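You operate a simulated robot arm through the tools that you are given. There is no shell and no other tool. Be economical: measure what you need, move in short steps, check, and stop when the job is done.

You are at the controls of a simulated robot arm. One attempt, no reset.

TASK
Fold the white hanky on the flap board and shut it in the blue box.
Fine: work the red and blue slides before the green one; each slide ends out again. Where these are worked on the way, their far stop is far enough and under half their travel is too little: lid of the blue box.

It is judged by the outcome, as a careful person would: the job done as asked, and still so three seconds after it is handed in. It fails if anything else is knocked over, pushed out of place, dropped, spilled or broken. A push-on lid holds only when it is set on centred and level and pressed home; a screw cap is set on level and turned clockwise until tight. Flat cloth is picked up by pressing the open fingertips on it (5 to 10 N) and closing them slowly along it; thin cloth reads only 2 to 8 mm in the jaws.

THE ROBOT
A 6-joint arm with a two-finger parallel gripper, fixed in place. Base frame: the origin is at the foot of the arm, x ahead of it, y to its left, z up; the work surface is at about z = 81. Readings come in cm, rad, newtons and seconds.
With the tool pointing down near the work surface it reaches from about 24 to 64 cm from the base axis. Its first joint turns from -1.152 to 1.152 rad. Payload 2.7 kg.
The tool frame sits at the grasp point between the pads (the TCP): z along the fingers, y along the line on which they close. The tips reach 2.3 cm beyond it. The gripper opens to 9.4 cm. The fingers are 3.8 cm wide and 1 cm thick; the gripper's body (5.4 by 9.6 cm) begins 3.9 cm behind the TCP.
Orientation is told as [roll, pitch, yaw] about the base's x, y, z axes, in that order, counted from this pose: with the fingers straight down and closing along the base's y, the tool's x points along the base's -x, its y along +y and its z along -z.

THE INTERFACE
- The arm moves only by the tool nudge_tool. Its argument "series" is one flat list of numbers, 7 for each row, row after row: the shift along the tool's x, y, z in units of 200 mm (1.0 is 200 mm), then the turn, a rotation vector about the tool's x, y, z in units of 180 degrees (1.0 is 180 degrees), then the finger opening in cm, from 0 to 9.4. In form: [tx, ty, tz, ax, ay, az, gripper, tx, ty, tz, ax, ay, az, gripper, ...]. A call has 1 to 12 rows; each row is the pose to reach, as a shift and turn from the pose commanded when the call began, along the tool's axes at that moment. A call with a number of a shift or a turn outside -1 to 1 is refused whole. Rows are played at 5 a second. More than 5 cm and 0.15 rad between two rows, or a gripper value outside its range, and nothing of the call is played. A pose out of reach is approached as far as the arm can. The call stops where the force on the tool passes 70 N (or 10 N more than at its start, if that is more) or the arm is blocked; 0.2 s more then pass. Each finger travels about 4.5 cm/s and halts on what it meets, pressing with about 30 N; the grip force reading is that of the motor and also rises with nothing between the fingers. The clock runs only during rows and for 0.2 s after the last one: add rows that repeat a pose to give the fingers time. It gives the time, the measured TCP pose, the force on the tool (base axes), the opening and the grip force at its end, in the units of the frame above (readings bear some noise), with the torque about the TCP (base axes, N m) and any sound that the robot's microphone picked up, and new pictures: "pictures" is both (left out), scene, wrist or none.
- Cameras (640 x 400 px; columns grow to the right, rows downward): "scene" is fixed at [7.26, -43.29, 139.7]; the picture's right is [0.79, -0.61, 0.00], its down [-0.38, -0.50, -0.77] and it looks along [0.47, 0.62, -0.63] (base axes); focal length 316 px, centre (320, 200). "wrist" rides on the gripper at [8.6, 1.6, -7.5] in the tool frame; the picture's right is [-0.18, 0.98, 0.00], its down [-0.58, -0.11, -0.81] and it looks along [-0.79, -0.15, 0.59] (tool axes); focal length 243 px, centre (320, 200). There is no depth. A picture from a camera that has moved, and an enlarged one, comes with that camera's place and axes in the base frame and with its lens.
- zoom(camera, box): a new picture of the part [left, top, right, bottom] of that camera's present view, enlarged. No time passes.
- close_job(): hands the job in; it is judged then, once.

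Work in short steps. Places have to be worked out from the pictures, the camera data and where the tool is seen: move nearer, look again, correct. Check each grasp and each placing, and mend what went wrong. You have 120 turns and 200 pictures in all, those below and enlarged ones among them. Open the gripper and draw the arm clear of the work before you hand the job in, unless the task says otherwise; then end with one line.

The tools are called after "Emit:" as a command line: name --argument value ..., lists and objects as JSON in quotes. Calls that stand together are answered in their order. nudge_tool: Moves the arm, as the interface text tells. Its arguments: {"type":"object","properties":{"series":{"type":"array","items":{"type":"number"}},"pictures":{"type":"string","enum":["both","scene","wrist","none"]}},"required":["series"]} The other tools are called the same way: zoom (camera, box) takes an enlarged picture of a part of a camera's view; close_job () hands the job in.

At the start:

```text
time: 0.0
eef_pos: [44.16, 6.28, 100.7]
tcp_rot: [0.003, -0.001, 0.0]
wrist_force: [-0.1, 0.0, 0.4]
wrist_torque: [-0.01, -0.01, -0.03]
finger_gap: 9.39
grasp_force: 0.0
```

scene: 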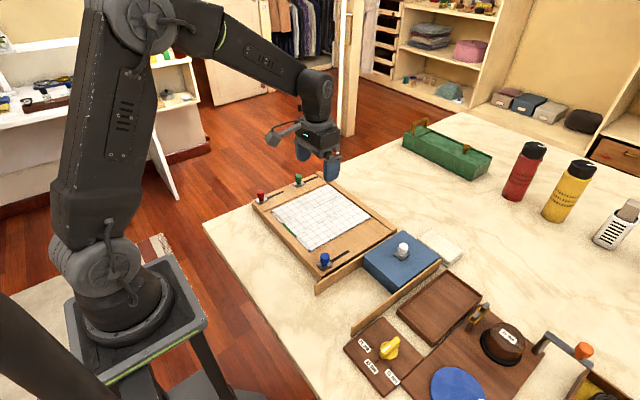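
wrist: 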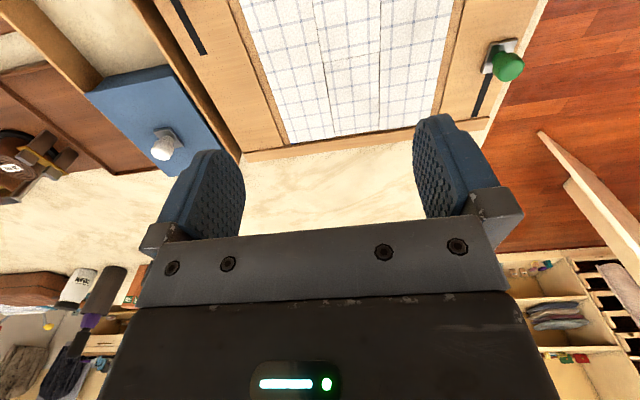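

I start by looking closely at the flap board and the box.

Emit:
zoom --camera "scene" --box '[230, 160, 410, 300]'

Emit:
zoom --camera "scene" --box '[340, 210, 520, 330]'

Emit:
zoom --camera "wrist" --box '[80, 0, 560, 200]'

```text
2.86 times, centred on (320, 230) of scene
camera zoom: at [7.26, -43.29, 139.7], right [0.79, -0.61, 0.0], down [-0.38, -0.5, -0.77], along [0.47, 0.62, -0.63], focal length 903 px, centre (320, 114)
```

zoom: 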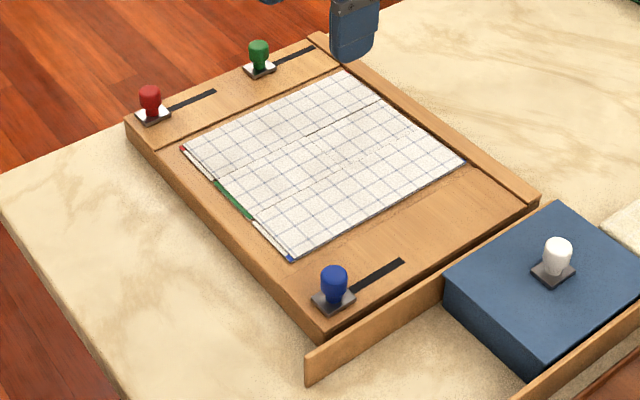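

```text
3.33 times, centred on (430, 270) of scene
camera zoom: at [7.26, -43.29, 139.7], right [0.79, -0.61, 0.0], down [-0.38, -0.5, -0.77], along [0.47, 0.62, -0.63], focal length 1054 px, centre (-47, -33)
```

zoom: 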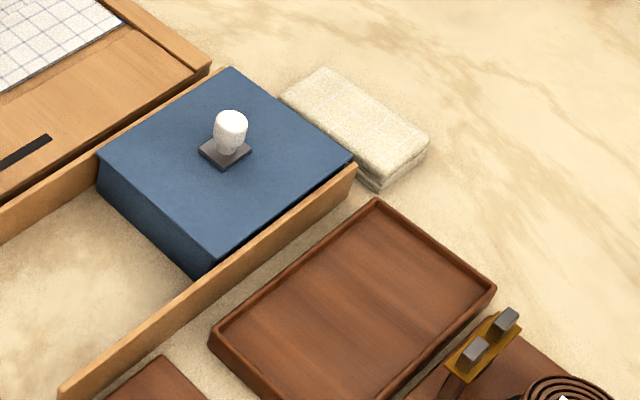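

```text
1.33 times, centred on (320, 100) of wrist
camera zoom: at [35.51, 7.93, 108.12], right [0.18, 0.98, 0.0], down [0.58, -0.11, 0.81], along [0.79, -0.15, -0.59], focal length 324 px, centre (320, 333)
```

zoom: 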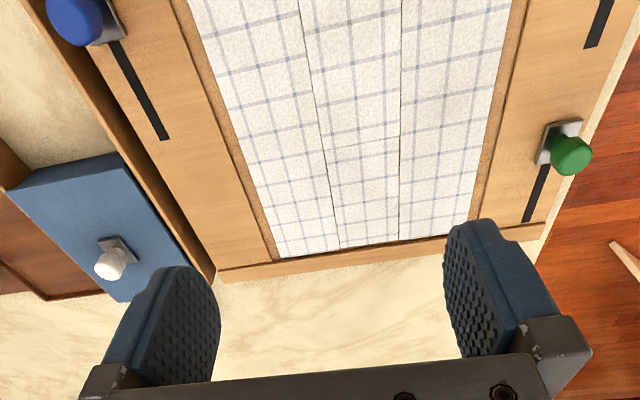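

The slides appear to run along +x. Red is at about (35.3, 20.2), green at (47.5, 20.1) and blue at (35.2, -8.1), each with a slot of about 7 cm, and the box lid knob is at about (49, -17). I move above the red knob to refine this.

Emit:
nudge_tool --series '[0.09, 0.14, 0, 0, 0, 0, 8, 0.18, 0.28, 0, 0, 0, 0, 7, 0.27, 0.42, 0, 0, 0, 0, 6, 0.36, 0.56, 0, 0, 0, 0, 5, 0.443, 0.696, 0.05, 0, 0, 0, 5, 0.443, 0.696, 0.1, 0, 0, 0, 5]'

```text
time: 1.4
eef_pos: [35.1, 20.33, 98.73]
tcp_rot: [0.003, 0.001, 0.0]
wrist_force: [0.3, 0.1, -0.4]
wrist_torque: [-0.01, 0.02, -0.01]
finger_gap: 5.03
grasp_force: 0.1
camera wrist: at [26.6, 21.89, 106.15], right [0.18, 0.98, 0.0], down [0.58, -0.11, 0.81], along [0.79, -0.15, -0.59], focal length 243 px, centre (320, 200)
```

scene: 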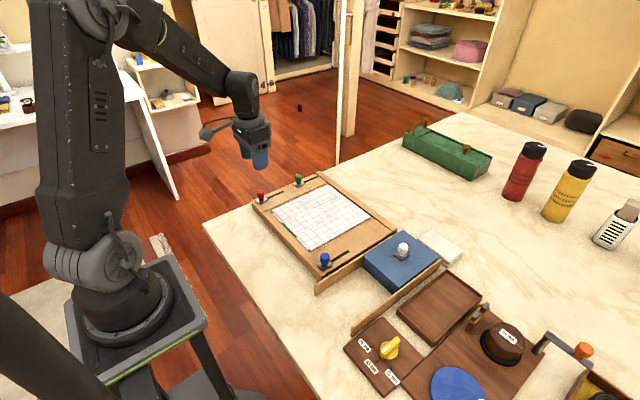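
wrist: 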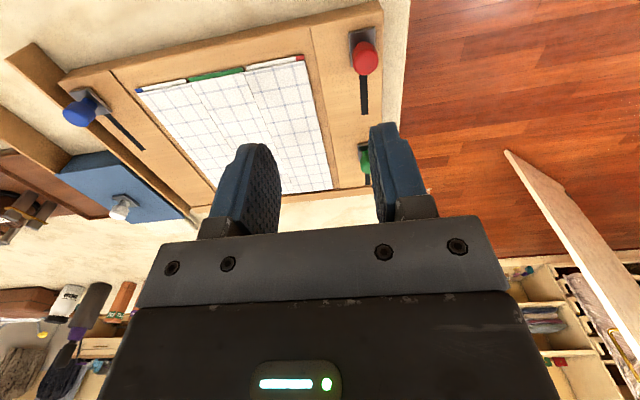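

The two views agree if the slide plates sit near z≈82.3, which puts the red knob at about (36.4, 23.4). I shift over it and lower to TCP z≈89 to look.

Emit:
nudge_tool --series '[-0.065, 0.155, 0.1, 0, 0, 0, 5, -0.065, 0.155, 0.3, 0, 0, 0, 5, -0.065, 0.155, 0.485, 0, 0, 0, 5]'

Emit:
zoom --camera "scene" --box '[210, 140, 330, 215]'

```text
time: 2.2
eef_pos: [36.62, 23.34, 88.9]
tcp_rot: [0.003, 0.0, 0.001]
wrist_force: [-0.7, 0.4, -0.1]
wrist_torque: [0.01, -0.01, 0.01]
finger_gap: 4.99
grasp_force: 0.0
camera wrist: at [27.95, 24.93, 96.36], right [0.18, 0.98, 0.0], down [0.58, -0.11, 0.81], along [0.79, -0.15, -0.59], focal length 243 px, centre (320, 200)
```

scene: 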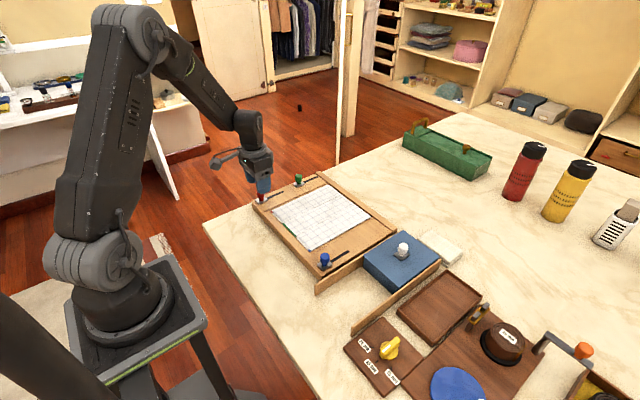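
wrist: 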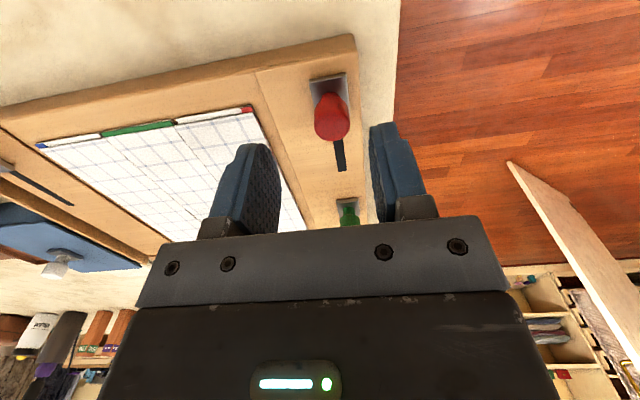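

```text
5.33 times, centred on (270, 178) of scene
camera zoom: at [7.26, -43.29, 139.7], right [0.79, -0.61, 0.0], down [-0.38, -0.5, -0.77], along [0.47, 0.62, -0.63], focal length 1686 px, centre (587, 320)
```

zoom: 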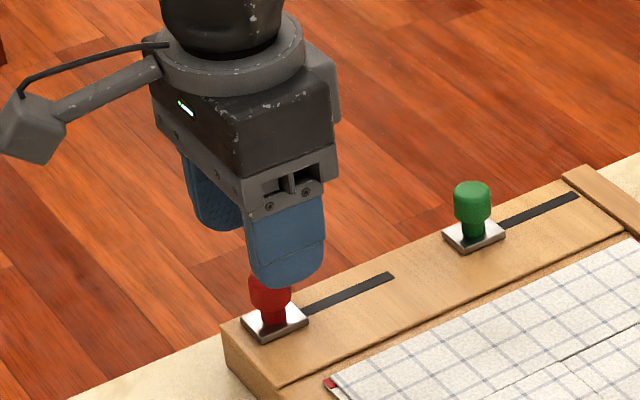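

From the wrist view the knob is near (35.8, 24.0). I centre on it, lower to z≈85.8 and close on it.

Emit:
nudge_tool --series '[0.03, 0.03, 0, 0, 0, 0, 5, 0.03, 0.03, 0.08, 0, 0, 0, 5, 0.03, 0.03, 0.155, 0, 0, 0, 5, 0.03, 0.03, 0.155, 0, 0, 0, 3.5, 0.03, 0.03, 0.155, 0, 0, 0, 2.5, 0.03, 0.03, 0.155, 0, 0, 0, 1.2, 0.03, 0.03, 0.155, 0, 0, 0, 1.2]'

Emit:
zoom --camera "scene" --box '[210, 140, 330, 215]'

```text
time: 3.8
eef_pos: [35.93, 24.0, 85.9]
tcp_rot: [0.001, -0.001, 0.001]
wrist_force: [0.0, 5.3, -5.7]
wrist_torque: [-0.15, -0.03, 0.04]
finger_gap: 2.04
grasp_force: 44.7
camera wrist: at [27.39, 25.59, 93.3], right [0.18, 0.98, 0.0], down [0.58, -0.11, 0.81], along [0.79, -0.15, -0.59], focal length 243 px, centre (320, 200)
```

scene: 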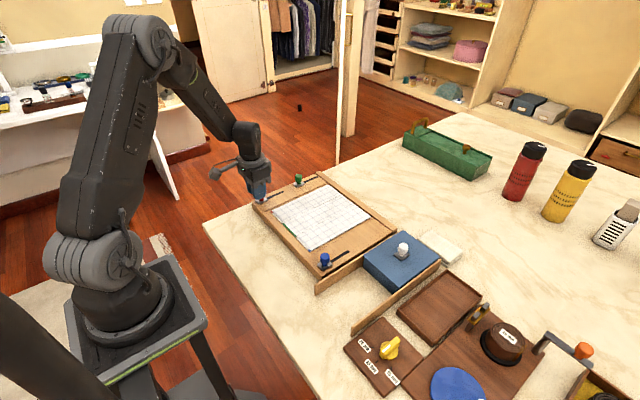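
wrist: 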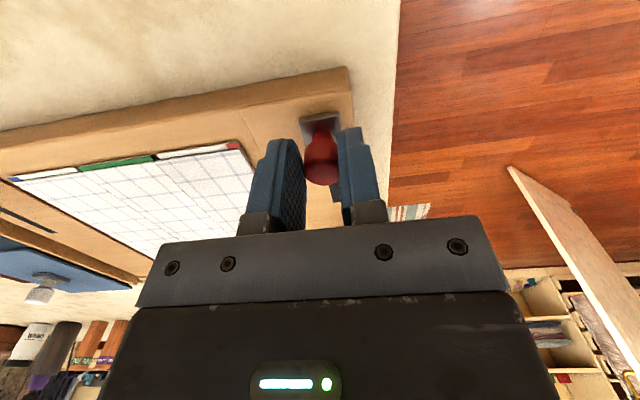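

```text
5.33 times, centred on (270, 178) of scene
camera zoom: at [7.27, -43.28, 139.7], right [0.79, -0.61, 0.0], down [-0.38, -0.5, -0.77], along [0.47, 0.62, -0.63], focal length 1686 px, centre (587, 320)
```

zoom: 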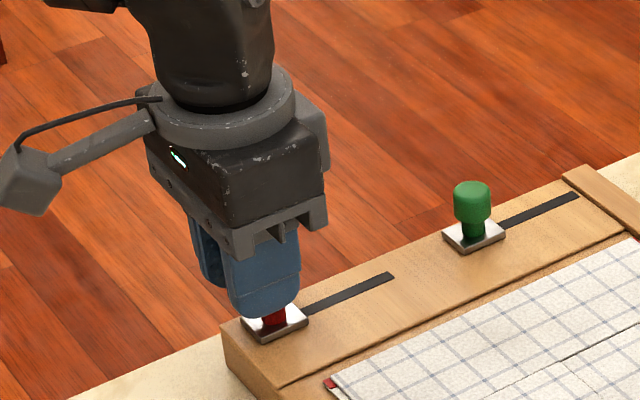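

The red knob is gripped with a gap of 2.0 cm. I slide it along +x in 1 cm steps.

Emit:
nudge_tool --series '[-0.04, 0, 0, 0, 0, 0, 1.2, -0.08, 0, 0, 0, 0, 0, 1.2, -0.12, 0, 0, 0, 0, 0, 1.2, -0.16, 0, 0, 0, 0, 0, 1.2, -0.2, 0, 0, 0, 0, 0, 1.2, -0.23, 0, 0, 0, 0, 0, 1.2]'

Emit:
zoom --camera "scene" --box '[230, 140, 410, 260]'

```text
time: 5.2
eef_pos: [40.51, 24.01, 85.77]
tcp_rot: [0.001, 0.0, -0.001]
wrist_force: [-0.8, 11.0, -13.7]
wrist_torque: [-0.02, 0.74, 0.14]
finger_gap: 2.04
grasp_force: 45.2
camera wrist: at [31.92, 25.6, 93.32], right [0.18, 0.98, 0.0], down [0.58, -0.11, 0.81], along [0.79, -0.15, -0.59], focal length 243 px, centre (320, 200)
```

scene: 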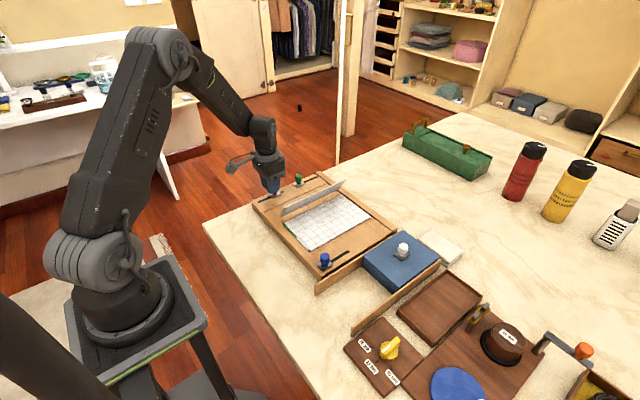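
wrist: 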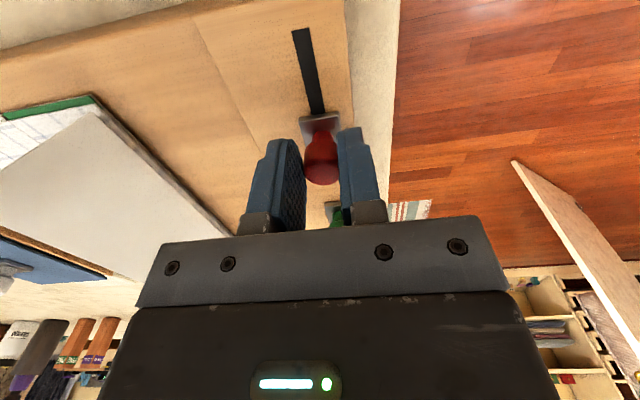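

```text
3.33 times, centred on (320, 200) of scene
camera zoom: at [7.28, -43.26, 139.71], right [0.79, -0.61, 0.0], down [-0.38, -0.5, -0.77], along [0.47, 0.62, -0.63], focal length 1054 px, centre (320, 200)
```

zoom: 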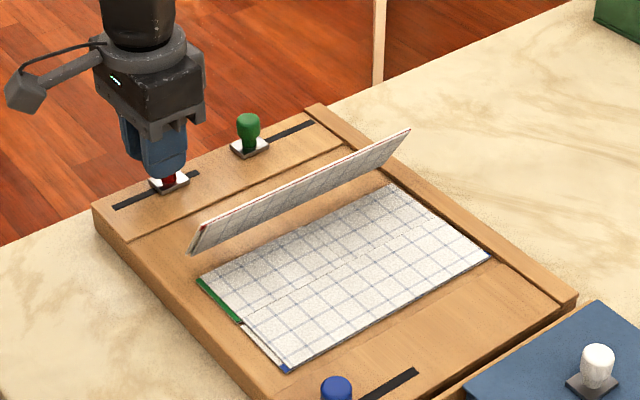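

The flap is lifting the cloth as intended. I keep pushing slowly to the far stop.

Emit:
nudge_tool --series '[-0.025, 0, 0, 0, 0, 0, 1.2, -0.05, 0, 0, 0, 0, 0, 1.2, -0.07, 0, 0, 0, 0, 0, 1.2, -0.09, 0, 0, 0, 0, 0, 1.2, -0.11, 0, 0, 0, 0, 0, 1.2]' --pictures "none"

Emit:
zoom --camera "scene" --box '[230, 140, 410, 260]'

```text
time: 6.4
eef_pos: [42.48, 23.98, 85.86]
tcp_rot: [-0.001, 0.009, -0.001]
wrist_force: [-32.1, 6.4, 6.6]
wrist_torque: [0.33, 0.74, 0.09]
finger_gap: 2.1
grasp_force: 45.1
```

```text
3.33 times, centred on (320, 200) of scene
camera zoom: at [7.18, -43.28, 139.7], right [0.79, -0.61, 0.0], down [-0.38, -0.5, -0.77], along [0.47, 0.62, -0.63], focal length 1054 px, centre (320, 200)
```

zoom: 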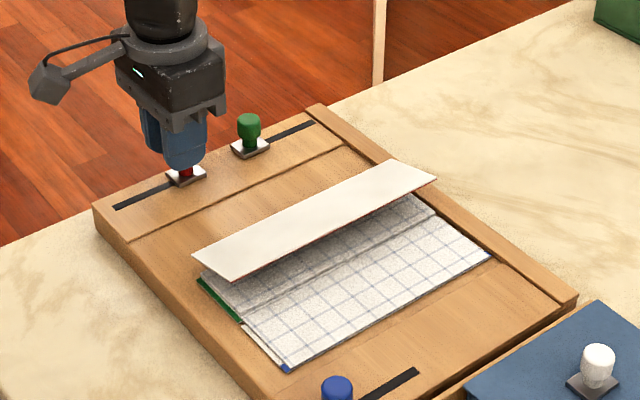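

The far stop is reached (32 N reaction) and the flap has tipped well over. Now I draw the slide back out to its start.

Emit:
nudge_tool --series '[0.05, 0, 0, 0, 0, 0, 1.2, 0.1, 0, 0, 0, 0, 0, 1.2, 0.15, 0, 0, 0, 0, 0, 1.2, 0.2, 0, 0, 0, 0, 0, 1.2, 0.25, 0, 0, 0, 0, 0, 1.2, 0.3, 0, 0, 0, 0, 0, 1.2, 0.335, 0, 0, 0, 0, 0, 1.2, 0.345, 0, 0, 0, 0, 0, 1.2, 0.355, 0, 0, 0, 0, 0, 1.2]' --pictures "none"

Emit:
zoom --camera "scene" --box '[230, 140, 410, 260]'

```text
time: 8.4
eef_pos: [35.99, 24.05, 85.98]
tcp_rot: [0.006, -0.009, -0.001]
wrist_force: [32.9, -7.5, -8.1]
wrist_torque: [-0.32, -0.67, -0.05]
finger_gap: 2.06
grasp_force: 44.7
```

```text
3.33 times, centred on (320, 200) of scene
camera zoom: at [7.34, -43.31, 139.69], right [0.79, -0.61, 0.0], down [-0.38, -0.5, -0.77], along [0.47, 0.62, -0.63], focal length 1054 px, centre (320, 200)
```

zoom: 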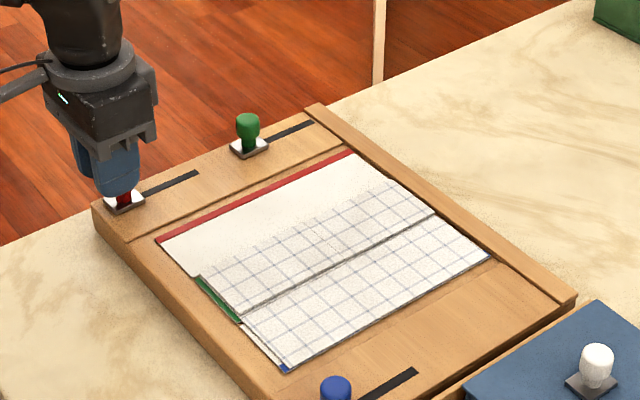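

The red third is folded over and the slide is back out. I release it, lift, and travel toward the blue slide.

Emit:
nudge_tool --series '[-0.015, 0, 0, 0, 0, 0, 3, -0.015, 0, 0, 0, 0, 0, 5, -0.015, 0, 0, 0, 0, 0, 5, -0.015, 0, -0.2, 0, 0, 0, 5, -0.015, 0, -0.4, 0, 0, 0, 5, -0.015, -0.1, -0.55, 0, 0, 0, 5, -0.015, -0.3, -0.55, 0, 0, 0, 5, -0.015, -0.5, -0.55, 0, 0, 0, 5, -0.015, -0.7, -0.55, 0, 0, 0, 5, -0.015, -0.9, -0.55, 0, 0, 0, 5]' --pictures "none"

Emit:
nudge_tool --series '[0, -0.2, 0, 0, 0, 0, 5, 0, -0.4, 0.05, 0, 0, 0, 5, 0, -0.6, 0.2, 0, 0, 0, 5, 0, -0.6, 0.35, 0, 0, 0, 5]'

```text
time: 10.6
eef_pos: [35.93, 5.87, 96.82]
tcp_rot: [0.002, 0.001, 0.0]
wrist_force: [0.3, -0.2, 0.5]
wrist_torque: [0.01, 0.04, 0.02]
finger_gap: 4.97
grasp_force: 0.0
```

```text
time: 11.6
eef_pos: [36.03, -6.11, 89.83]
tcp_rot: [0.002, 0.0, -0.001]
wrist_force: [-0.2, 0.0, 0.8]
wrist_torque: [-0.01, 0.01, 0.01]
finger_gap: 5.01
grasp_force: 0.0
camera wrist: at [27.32, -4.53, 97.26], right [0.18, 0.98, 0.0], down [0.58, -0.11, 0.81], along [0.79, -0.15, -0.59], focal length 243 px, centre (320, 200)
```

scene: 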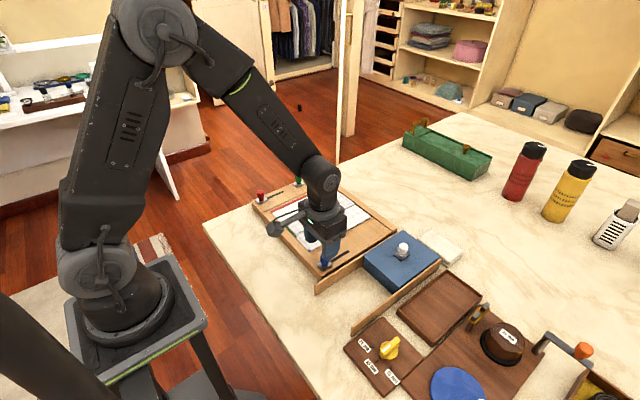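
wrist: 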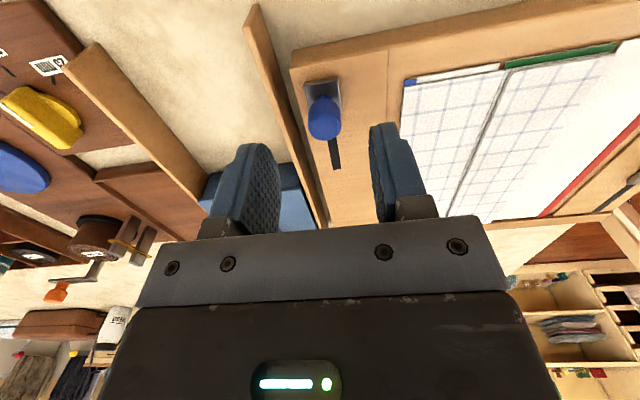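

The blue knob is centred at about (35.8, -6.0), but a wooden rail stands close to its left. I look at the rail's height before descending.

Emit:
zoom --camera "scene" --box '[270, 210, 390, 300]'

Emit:
zoom --camera "wrist" --box '[210, 0, 450, 240]'

```text
4.44 times, centred on (330, 255) of scene
camera zoom: at [7.26, -43.3, 139.7], right [0.79, -0.61, 0.0], down [-0.38, -0.5, -0.77], along [0.47, 0.62, -0.63], focal length 1405 px, centre (276, -44)
```

zoom: 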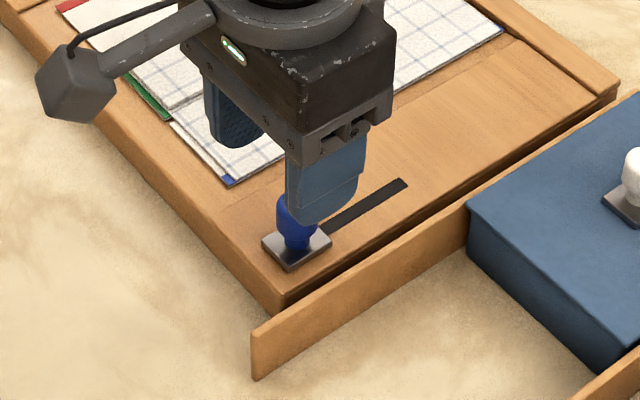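

```text
1.67 times, centred on (330, 120) of wrist
camera zoom: at [27.32, -4.53, 97.26], right [0.18, 0.98, 0.0], down [0.58, -0.11, 0.81], along [0.79, -0.15, -0.59], focal length 404 px, centre (303, 333)
```

zoom: 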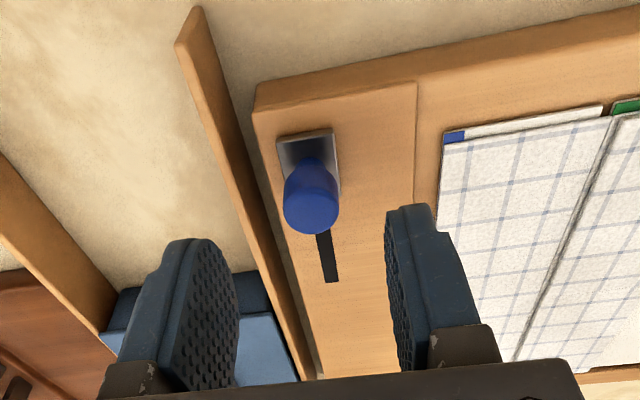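

The rail stands roughly at board-top height just outside the knob. I narrow the fingers to 3.4 and descend, then close.

Emit:
nudge_tool --series '[0.005, 0.003, 0, 0, 0, 0, 3.4, 0.005, 0.003, 0, 0, 0, 0, 3.4, 0.005, 0.003, 0.07, 0, 0, 0, 3.4, 0.005, 0.003, 0.13, 0, 0, 0, 3.4, 0.005, 0.003, 0.19, 0, 0, 0, 3.4, 0.005, 0.003, 0.19, 0, 0, 0, 2.4, 0.005, 0.003, 0.19, 0, 0, 0, 1.2, 0.005, 0.003, 0.19, 0, 0, 0, 1.2]' --pictures "wrist"

Emit:
zoom --camera "scene" --box '[270, 210, 390, 300]'

```text
time: 13.4
eef_pos: [35.81, -5.99, 85.96]
tcp_rot: [0.001, 0.001, 0.0]
wrist_force: [2.1, -0.2, -2.0]
wrist_torque: [-0.21, -0.11, -0.03]
finger_gap: 2.05
grasp_force: 45.1
camera wrist: at [27.27, -4.4, 93.44], right [0.18, 0.98, 0.0], down [0.58, -0.11, 0.81], along [0.79, -0.15, -0.59], focal length 243 px, centre (320, 200)
```

wrist: 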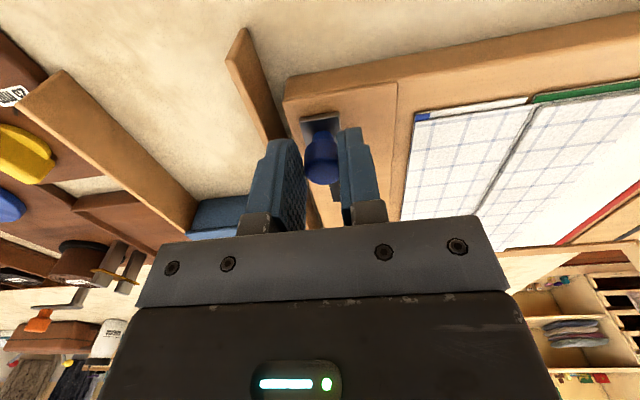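

```text
4.44 times, centred on (330, 255) of scene
camera zoom: at [7.27, -43.3, 139.7], right [0.79, -0.61, 0.0], down [-0.38, -0.5, -0.77], along [0.47, 0.62, -0.63], focal length 1405 px, centre (276, -44)
```

zoom: 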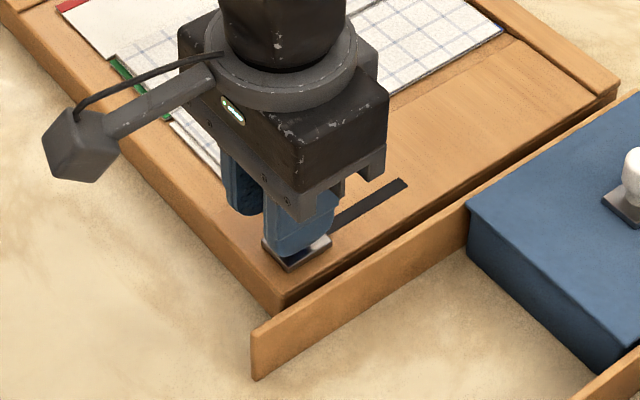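

The blue knob is gripped. I push it to its far stop.

Emit:
nudge_tool --series '[-0.04, 0, 0, 0, 0, 0, 1.2, -0.08, 0, 0, 0, 0, 0, 1.2, -0.12, 0, 0, 0, 0, 0, 1.2, -0.16, 0, 0, 0, 0, 0, 1.2, -0.2, 0, 0, 0, 0, 0, 1.2, -0.24, 0, 0, 0, 0, 0, 1.2, -0.28, 0, 0, 0, 0, 0, 1.2, -0.31, 0, 0, 0, 0, 0, 1.2, -0.325, 0, 0, 0, 0, 0, 1.2, -0.34, 0, 0, 0, 0, 0, 1.2]' --pictures "none"

Emit:
zoom --camera "scene" --box '[230, 140, 410, 260]'

```text
time: 15.6
eef_pos: [42.24, -6.06, 86.07]
tcp_rot: [0.002, 0.012, -0.001]
wrist_force: [-30.6, -8.0, 14.8]
wrist_torque: [-0.33, 0.56, -0.08]
finger_gap: 2.06
grasp_force: 45.2
```

```text
3.33 times, centred on (320, 200) of scene
camera zoom: at [7.17, -43.31, 139.7], right [0.79, -0.61, 0.0], down [-0.38, -0.5, -0.78], along [0.47, 0.62, -0.63], focal length 1054 px, centre (320, 200)
```

zoom: 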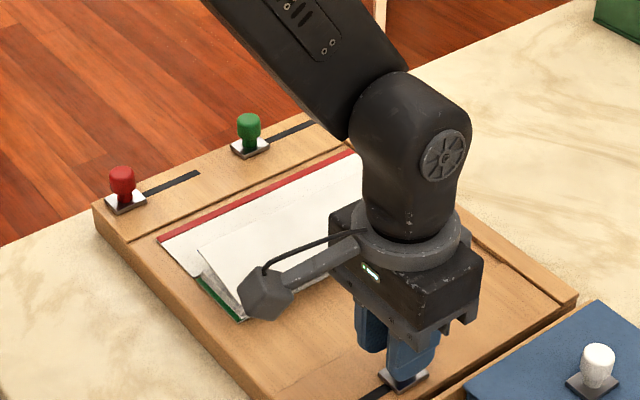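

The far stop is reached and the blue flap is over. I draw it back to its start.

Emit:
nudge_tool --series '[0.05, 0, 0, 0, 0, 0, 1.2, 0.1, 0, 0, 0, 0, 0, 1.2, 0.15, 0, 0, 0, 0, 0, 1.2, 0.2, 0, 0, 0, 0, 0, 1.2, 0.25, 0, 0, 0, 0, 0, 1.2, 0.3, 0, 0, 0, 0, 0, 1.2, 0.335, 0, 0, 0, 0, 0, 1.2, 0.345, 0, 0, 0, 0, 0, 1.2, 0.355, 0, 0, 0, 0, 0, 1.2]' --pictures "none"

Emit:
zoom --camera "scene" --box '[230, 150, 410, 270]'

```text
time: 17.6
eef_pos: [35.86, -5.96, 86.26]
tcp_rot: [0.002, -0.009, 0.002]
wrist_force: [22.0, -10.0, -25.8]
wrist_torque: [-0.32, -0.12, -0.1]
finger_gap: 2.06
grasp_force: 45.0
```

```text
3.33 times, centred on (320, 210) of scene
camera zoom: at [7.34, -43.32, 139.68], right [0.79, -0.61, 0.0], down [-0.38, -0.5, -0.77], along [0.47, 0.62, -0.63], focal length 1054 px, centre (320, 167)
```

zoom: 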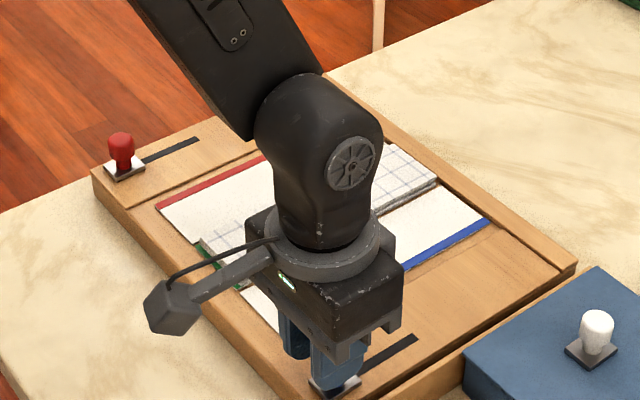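

The blue third is folded and the slide is out. I release, lift and travel to the green slide at about (48.6, 23.8).

Emit:
nudge_tool --series '[-0.015, 0, 0, 0, 0, 0, 3.2, -0.015, 0, 0, 0, 0, 0, 3.2, -0.015, 0, -0.2, 0, 0, 0, 3.2, -0.015, 0, -0.4, 0, 0, 0, 4, -0.1, 0.15, -0.55, 0, 0, 0, 5, -0.2, 0.35, -0.55, 0, 0, 0, 5, -0.3, 0.55, -0.55, 0, 0, 0, 5, -0.4, 0.75, -0.55, 0, 0, 0, 5, -0.5, 0.95, -0.55, 0, 0, 0, 5]' --pictures "none"

Emit:
nudge_tool --series '[-0.07, 0.2, 0, 0, 0, 0, 5, -0.14, 0.4, 0.05, 0, 0, 0, 5, -0.14, 0.54, 0.2, 0, 0, 0, 5, -0.14, 0.54, 0.35, 0, 0, 0, 5]'

Emit:
zoom --camera "scene" --box '[230, 150, 410, 270]'

```text
time: 19.6
eef_pos: [45.66, 13.03, 97.07]
tcp_rot: [0.0, 0.002, -0.004]
wrist_force: [-1.0, -0.5, -1.2]
wrist_torque: [-0.02, 0.05, 0.01]
finger_gap: 5.01
grasp_force: 0.0
```

```text
time: 20.6
eef_pos: [48.43, 23.89, 90.13]
tcp_rot: [0.002, 0.001, 0.0]
wrist_force: [0.3, 0.1, -0.3]
wrist_torque: [-0.02, 0.01, -0.01]
finger_gap: 5.01
grasp_force: 0.0
camera wrist: at [39.77, 25.43, 97.57], right [0.18, 0.98, 0.0], down [0.58, -0.11, 0.81], along [0.79, -0.15, -0.59], focal length 243 px, centre (320, 200)
```

scene: 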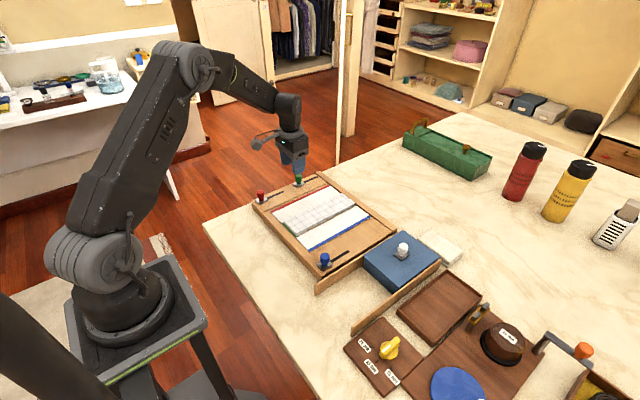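
wrist: 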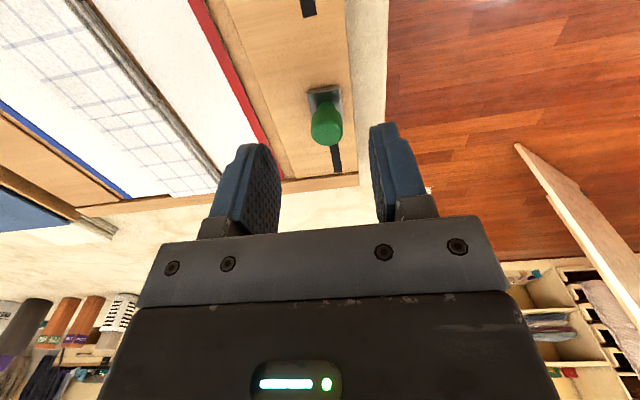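

```text
3.33 times, centred on (320, 210) of scene
camera zoom: at [7.26, -43.29, 139.7], right [0.79, -0.61, 0.0], down [-0.38, -0.5, -0.77], along [0.47, 0.62, -0.63], focal length 1054 px, centre (320, 167)
```

zoom: 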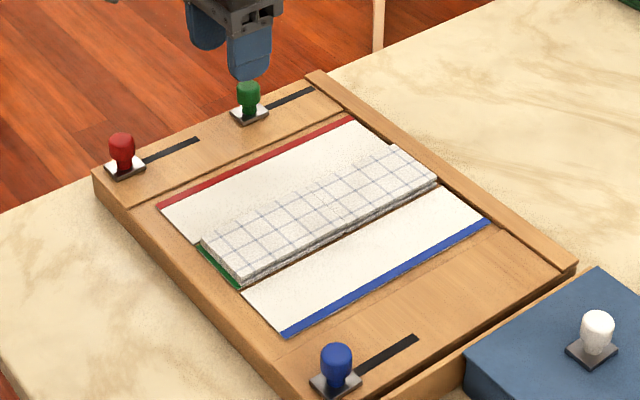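

The packet is a neat strip now. I lower onto the green knob, at about (48.6, 24.0), and close.

Emit:
nudge_tool --series '[-0.01, 0.004, 0.07, 0, 0, 0, 5, -0.01, 0.004, 0.14, 0, 0, 0, 5, -0.01, 0.004, 0.205, 0, 0, 0, 5, -0.01, 0.004, 0.205, 0, 0, 0, 3.5, -0.01, 0.004, 0.205, 0, 0, 0, 2, -0.01, 0.004, 0.205, 0, 0, 0, 1.2, -0.01, 0.004, 0.205, 0, 0, 0, 1.2]' --pictures "wrist"

Emit:
zoom --camera "scene" --box '[230, 150, 410, 270]'

```text
time: 22.2
eef_pos: [48.55, 24.0, 85.93]
tcp_rot: [0.001, 0.0, 0.0]
wrist_force: [2.8, 5.3, -4.0]
wrist_torque: [-0.04, -0.09, 0.07]
finger_gap: 2.04
grasp_force: 45.2
camera wrist: at [39.97, 25.59, 93.44], right [0.18, 0.98, 0.0], down [0.58, -0.11, 0.81], along [0.79, -0.15, -0.59], focal length 243 px, centre (320, 200)
```

wrist: 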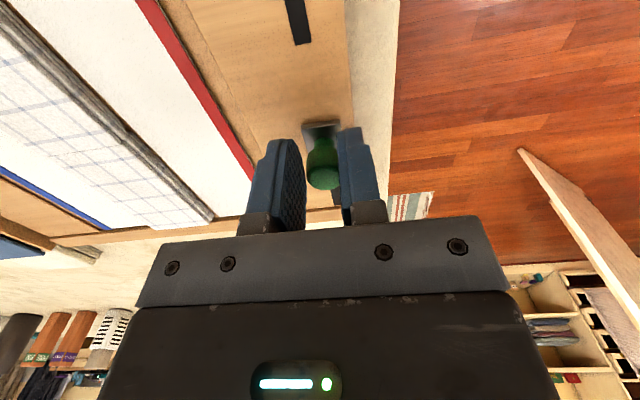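

```text
3.33 times, centred on (320, 210) of scene
camera zoom: at [7.27, -43.28, 139.7], right [0.79, -0.61, 0.0], down [-0.38, -0.5, -0.77], along [0.47, 0.62, -0.63], focal length 1054 px, centre (320, 167)
```

zoom: 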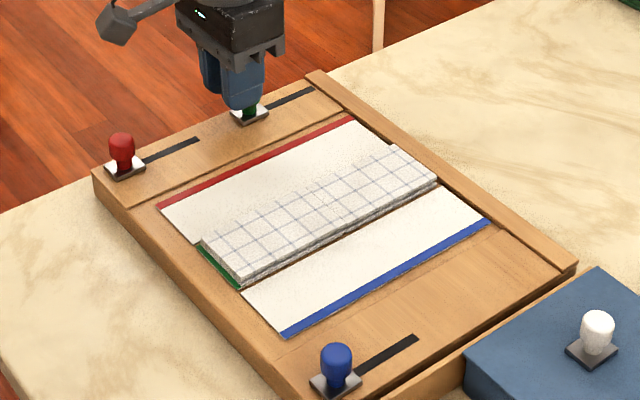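

The green knob is gripped. I push it to its far stop.

Emit:
nudge_tool --series '[-0.04, 0, 0, 0, 0, 0, 1.2, -0.08, 0, 0, 0, 0, 0, 1.2, -0.12, 0, 0, 0, 0, 0, 1.2, -0.16, 0, 0, 0, 0, 0, 1.2, -0.2, 0, 0, 0, 0, 0, 1.2, -0.24, 0, 0, 0, 0, 0, 1.2, -0.28, 0, 0, 0, 0, 0, 1.2, -0.31, 0, 0, 0, 0, 0, 1.2, -0.325, 0, 0, 0, 0, 0, 1.2, -0.34, 0, 0, 0, 0, 0, 1.2]' --pictures "none"

Emit:
zoom --camera "scene" --box '[230, 150, 410, 270]'

```text
time: 24.4
eef_pos: [55.11, 24.06, 85.91]
tcp_rot: [0.0, 0.008, 0.001]
wrist_force: [-32.6, 6.6, 10.5]
wrist_torque: [0.34, 0.64, 0.11]
finger_gap: 2.05
grasp_force: 45.0
```

```text
3.33 times, centred on (320, 210) of scene
camera zoom: at [7.17, -43.29, 139.7], right [0.79, -0.61, 0.0], down [-0.38, -0.5, -0.78], along [0.47, 0.62, -0.63], focal length 1054 px, centre (320, 167)
```

zoom: 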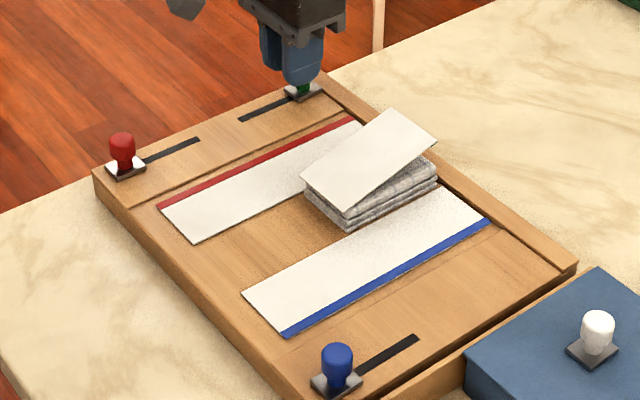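

The green flap has folded the strip in half. I draw the slide back out.

Emit:
nudge_tool --series '[0.05, 0, 0, 0, 0, 0, 1.2, 0.1, 0, 0, 0, 0, 0, 1.2, 0.15, 0, 0, 0, 0, 0, 1.2, 0.2, 0, 0, 0, 0, 0, 1.2, 0.25, 0, 0, 0, 0, 0, 1.2, 0.3, 0, 0, 0, 0, 0, 1.2, 0.335, 0, 0, 0, 0, 0, 1.2, 0.345, 0, 0, 0, 0, 0, 1.2, 0.355, 0, 0, 0, 0, 0, 1.2]' --pictures "none"

Emit:
zoom --camera "scene" --box '[230, 150, 410, 270]'

```text
time: 26.4
eef_pos: [48.6, 23.93, 86.15]
tcp_rot: [0.005, -0.011, 0.002]
wrist_force: [28.8, 17.1, -16.7]
wrist_torque: [0.2, -0.19, 0.23]
finger_gap: 2.06
grasp_force: 45.1
```

```text
3.33 times, centred on (320, 210) of scene
camera zoom: at [7.36, -43.24, 139.71], right [0.79, -0.61, 0.0], down [-0.38, -0.5, -0.77], along [0.47, 0.62, -0.63], focal length 1054 px, centre (320, 167)
```

zoom: 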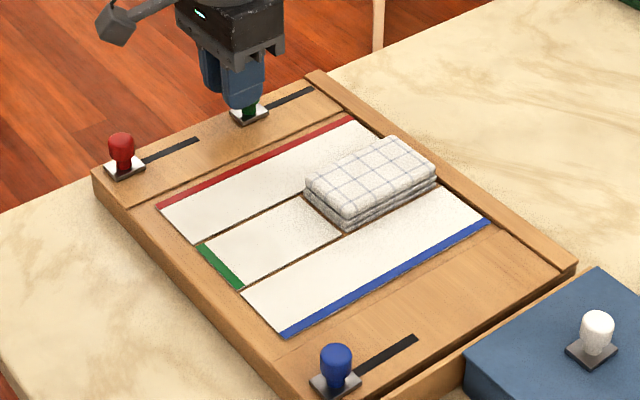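

The hanky is folded neatly and all slides are out. I release green, lift, and travel above the box lid's white knob.

Emit:
nudge_tool --series '[-0.015, 0, 0, 0, 0, 0, 4, -0.015, 0, 0, 0, 0, 0, 5, -0.015, 0, -0.2, 0, 0, 0, 5, -0.015, 0, -0.4, 0, 0, 0, 5, -0.015, -0.1, -0.6, 0, 0, 0, 5, -0.015, -0.3, -0.7, 0, 0, 0, 5, -0.015, -0.5, -0.7, 0, 0, 0, 5, -0.015, -0.7, -0.7, 0, 0, 0, 5, -0.015, -0.95, -0.7, 0, 0, 0, 5]' --pictures "none"

Emit:
nudge_tool --series '[0, -0.25, 0, 0, 0, 0, 5, 0, -0.5, 0, 0, 0, 0, 5, 0, -0.75, 0, 0, 0, 0, 5, 0, -0.95, 0, 0, 0, 0, 5, 0, -1.0, 0.15, 0, 0, 0, 5]'

Emit:
zoom --camera "scene" --box '[310, 200, 490, 320]'

```text
time: 28.4
eef_pos: [48.51, 4.85, 100.07]
tcp_rot: [0.003, 0.001, 0.001]
wrist_force: [0.2, 0.8, 0.5]
wrist_torque: [-0.01, 0.02, -0.01]
finger_gap: 5.03
grasp_force: 0.1
```

```text
time: 29.6
eef_pos: [48.43, -15.29, 96.79]
tcp_rot: [0.001, 0.002, 0.0]
wrist_force: [-0.2, -0.4, -0.1]
wrist_torque: [-0.03, 0.0, -0.03]
finger_gap: 4.99
grasp_force: 0.0
camera wrist: at [39.82, -13.54, 104.34], right [0.18, 0.98, 0.0], down [0.58, -0.11, 0.81], along [0.79, -0.15, -0.59], focal length 243 px, centre (320, 200)
```

scene: 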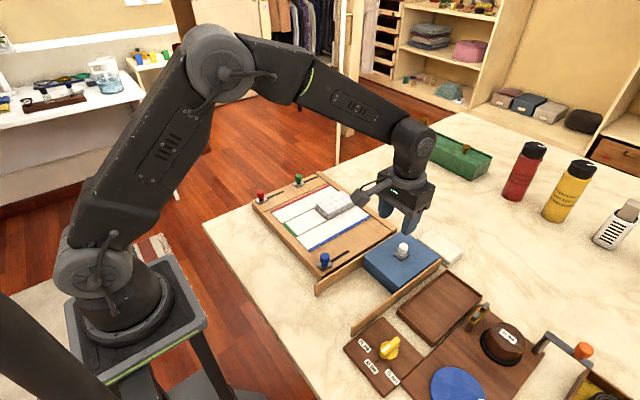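
wrist: 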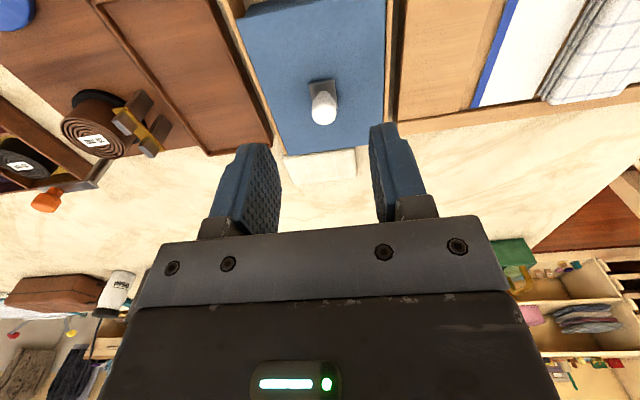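

```text
3.33 times, centred on (400, 260) of scene
camera zoom: at [7.26, -43.3, 139.7], right [0.79, -0.61, 0.0], down [-0.38, -0.5, -0.77], along [0.47, 0.62, -0.63], focal length 1054 px, centre (53, 0)
```

zoom: 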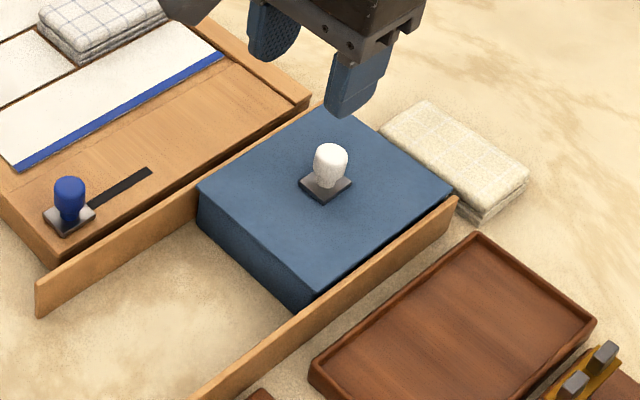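

The lid knob seems to be at about (50.9, -15.5). I move over it and down to z≈91 for a closer look.

Emit:
nudge_tool --series '[-0.06, -0.01, 0.1, 0, 0, 0, 5, -0.12, -0.01, 0.2, 0, 0, 0, 5, -0.12, -0.01, 0.27, 0, 0, 0, 5]' --pictures "wrist"

Emit:
zoom --camera "scene" --box '[340, 190, 480, 290]'

```text
time: 30.4
eef_pos: [50.89, -15.38, 91.6]
tcp_rot: [0.002, -0.002, -0.001]
wrist_force: [0.9, -0.2, -0.6]
wrist_torque: [0.02, 0.03, 0.0]
finger_gap: 4.99
grasp_force: 0.0
camera wrist: at [42.29, -13.69, 98.95], right [0.18, 0.98, 0.0], down [0.58, -0.11, 0.81], along [0.79, -0.15, -0.59], focal length 243 px, centre (320, 200)
```

wrist: 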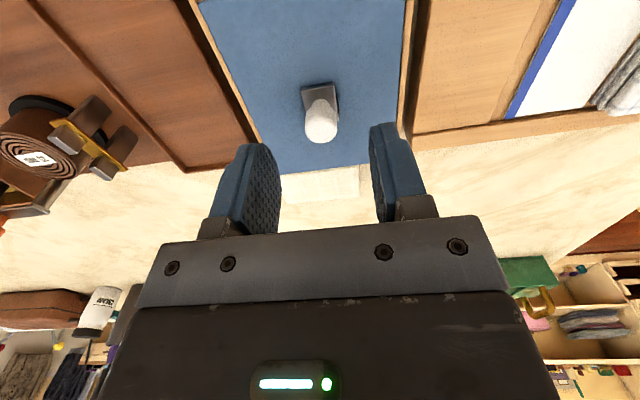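

```text
4.00 times, centred on (410, 240) of scene
camera zoom: at [7.26, -43.29, 139.7], right [0.79, -0.61, 0.0], down [-0.38, -0.5, -0.77], along [0.47, 0.62, -0.63], focal length 1265 px, centre (-40, 40)
```

zoom: 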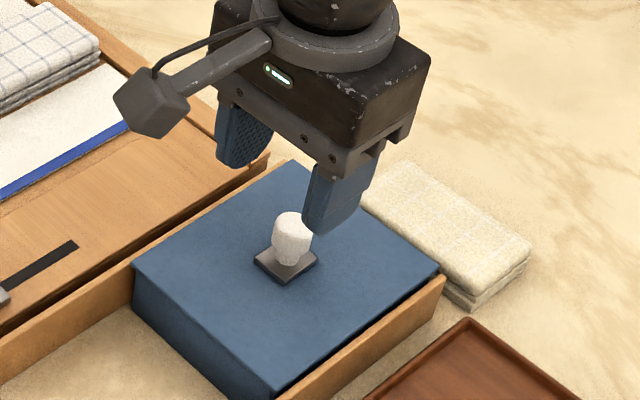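

The lid plate lies near z≈84.7, with the knob at about (50.5, -15.3). I descend to z≈88.2 and close.

Emit:
nudge_tool --series '[0.02, 0.003, 0.06, 0, 0, 0, 5, 0.02, 0.003, 0.12, 0, 0, 0, 5, 0.02, 0.003, 0.17, 0, 0, 0, 5, 0.02, 0.003, 0.17, 0, 0, 0, 3.5, 0.02, 0.003, 0.17, 0, 0, 0, 2, 0.02, 0.003, 0.17, 0, 0, 0, 1.2, 0.02, 0.003, 0.17, 0, 0, 0, 1.2]' --pictures "wrist"

Emit:
zoom --camera "scene" --box '[340, 190, 480, 290]'

```text
time: 32.0
eef_pos: [50.47, -15.19, 88.18]
tcp_rot: [0.002, 0.0, 0.0]
wrist_force: [0.0, 0.4, -1.0]
wrist_torque: [0.01, -0.01, -0.01]
finger_gap: 1.21
grasp_force: 0.0
camera wrist: at [41.93, -13.64, 95.6], right [0.18, 0.98, 0.0], down [0.58, -0.11, 0.81], along [0.79, -0.15, -0.59], focal length 243 px, centre (320, 200)
```

wrist: 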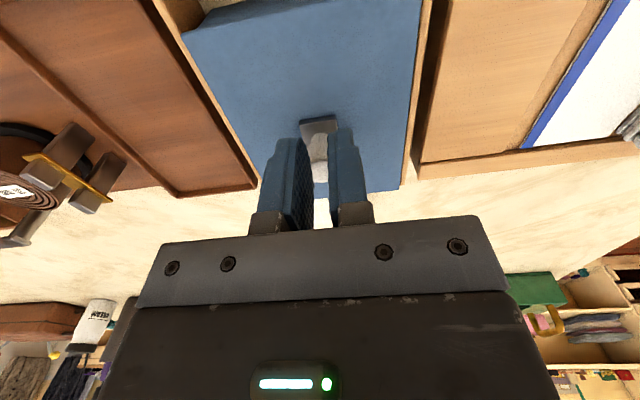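

```text
4.00 times, centred on (410, 240) of scene
camera zoom: at [7.26, -43.29, 139.7], right [0.79, -0.61, 0.0], down [-0.38, -0.5, -0.77], along [0.47, 0.62, -0.63], focal length 1265 px, centre (-40, 40)
```

zoom: 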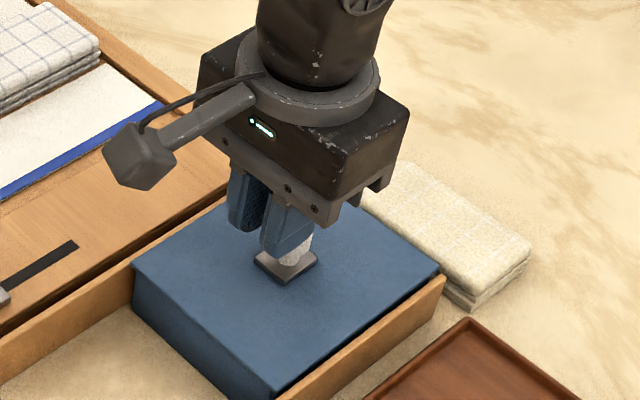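

The fingers closed on nothing because the tips are above the knob. The lid is lower than I thought, about z≈82.8, with the knob near (51.2, -15.4). I open, re-centre, lower to 86.3 and close.

Emit:
nudge_tool --series '[0, 0, -0.05, 0, 0, 0, 3, 0, 0, -0.05, 0, 0, 0, 5, -0.035, -0.008, -0.05, 0, 0, 0, 5, -0.035, -0.008, 0, 0, 0, 0, 5, -0.035, -0.008, 0.05, 0, 0, 0, 5, -0.035, -0.008, 0.09, 0, 0, 0, 5, -0.035, -0.008, 0.09, 0, 0, 0, 3.5, -0.035, -0.008, 0.09, 0, 0, 0, 2, -0.035, -0.008, 0.09, 0, 0, 0, 1.2, -0.035, -0.008, 0.09, 0, 0, 0, 1.2]' --pictures "wrist"

Emit:
zoom --camera "scene" --box '[340, 190, 480, 290]'

```text
time: 34.2
eef_pos: [51.14, -15.44, 86.49]
tcp_rot: [0.001, 0.0, 0.0]
wrist_force: [0.3, -10.5, -3.5]
wrist_torque: [-0.61, -0.06, -0.13]
finger_gap: 2.08
grasp_force: 45.1
camera wrist: at [42.62, -13.89, 93.79], right [0.18, 0.98, 0.0], down [0.58, -0.11, 0.81], along [0.79, -0.15, -0.59], focal length 243 px, centre (320, 200)
```

wrist: 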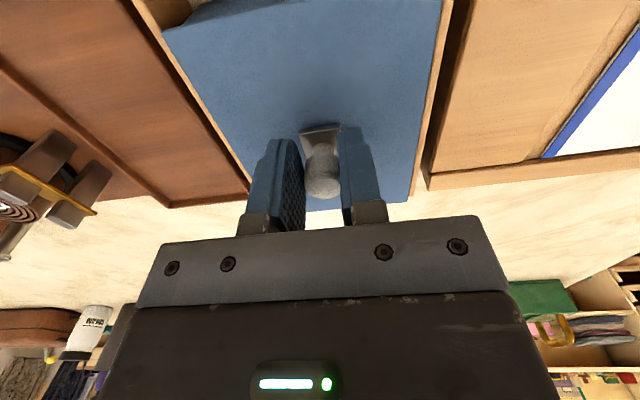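

```text
4.00 times, centred on (410, 240) of scene
camera zoom: at [7.27, -43.32, 139.69], right [0.79, -0.61, 0.0], down [-0.38, -0.5, -0.77], along [0.47, 0.62, -0.63], focal length 1265 px, centre (-40, 40)
```

zoom: 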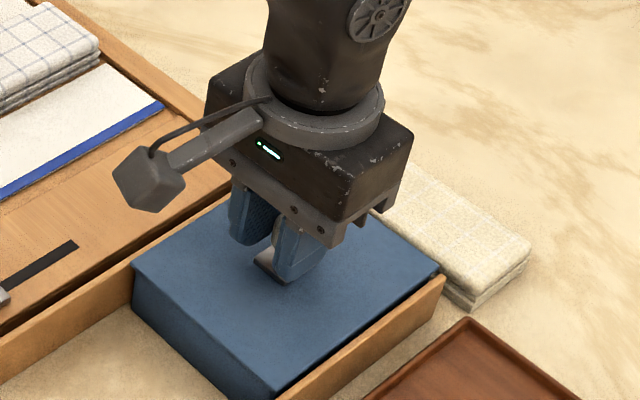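

The lid knob is gripped (2.08 cm). I ease the sideways load slightly and pull the lid along -x, stopping early to check that it slides.

Emit:
nudge_tool --series '[0, -0.008, 0, 0, 0, 0, 1.2, 0.04, -0.008, 0, 0, 0, 0, 1.2, 0.08, -0.008, 0, 0, 0, 0, 1.2, 0.12, -0.008, 0, 0, 0, 0, 1.2, 0.16, -0.008, 0, 0, 0, 0, 1.2]' --pictures "scene"

Emit:
zoom --camera "scene" --box '[310, 200, 490, 320]'

```text
time: 35.4
eef_pos: [48.06, -15.41, 86.41]
tcp_rot: [0.002, 0.001, 0.002]
wrist_force: [1.2, 3.1, -1.8]
wrist_torque: [-0.36, -0.13, 0.06]
finger_gap: 2.07
grasp_force: 45.1
```

scene: 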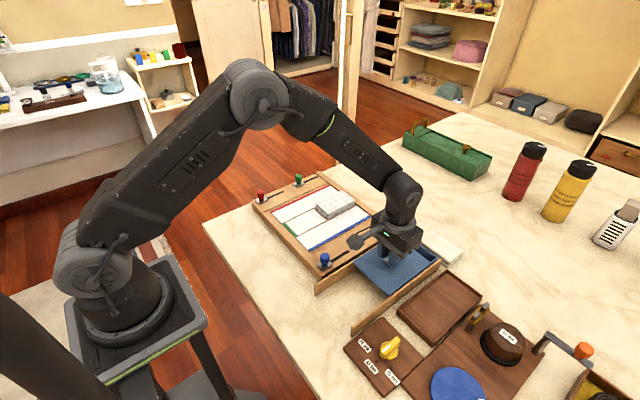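

```text
3.33 times, centred on (400, 260) of scene
camera zoom: at [7.27, -43.29, 139.7], right [0.79, -0.61, 0.0], down [-0.38, -0.5, -0.77], along [0.47, 0.62, -0.63], focal length 1054 px, centre (53, 0)
```

zoom: 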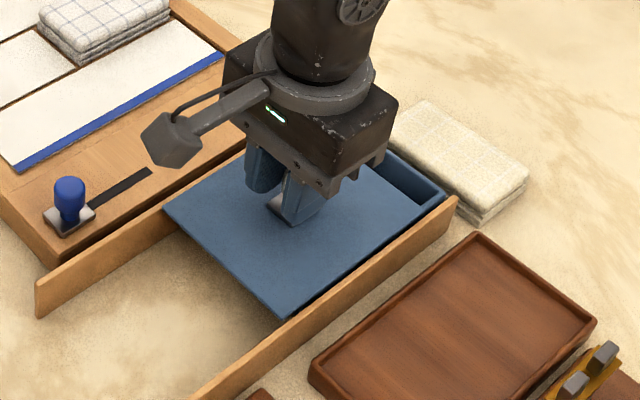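

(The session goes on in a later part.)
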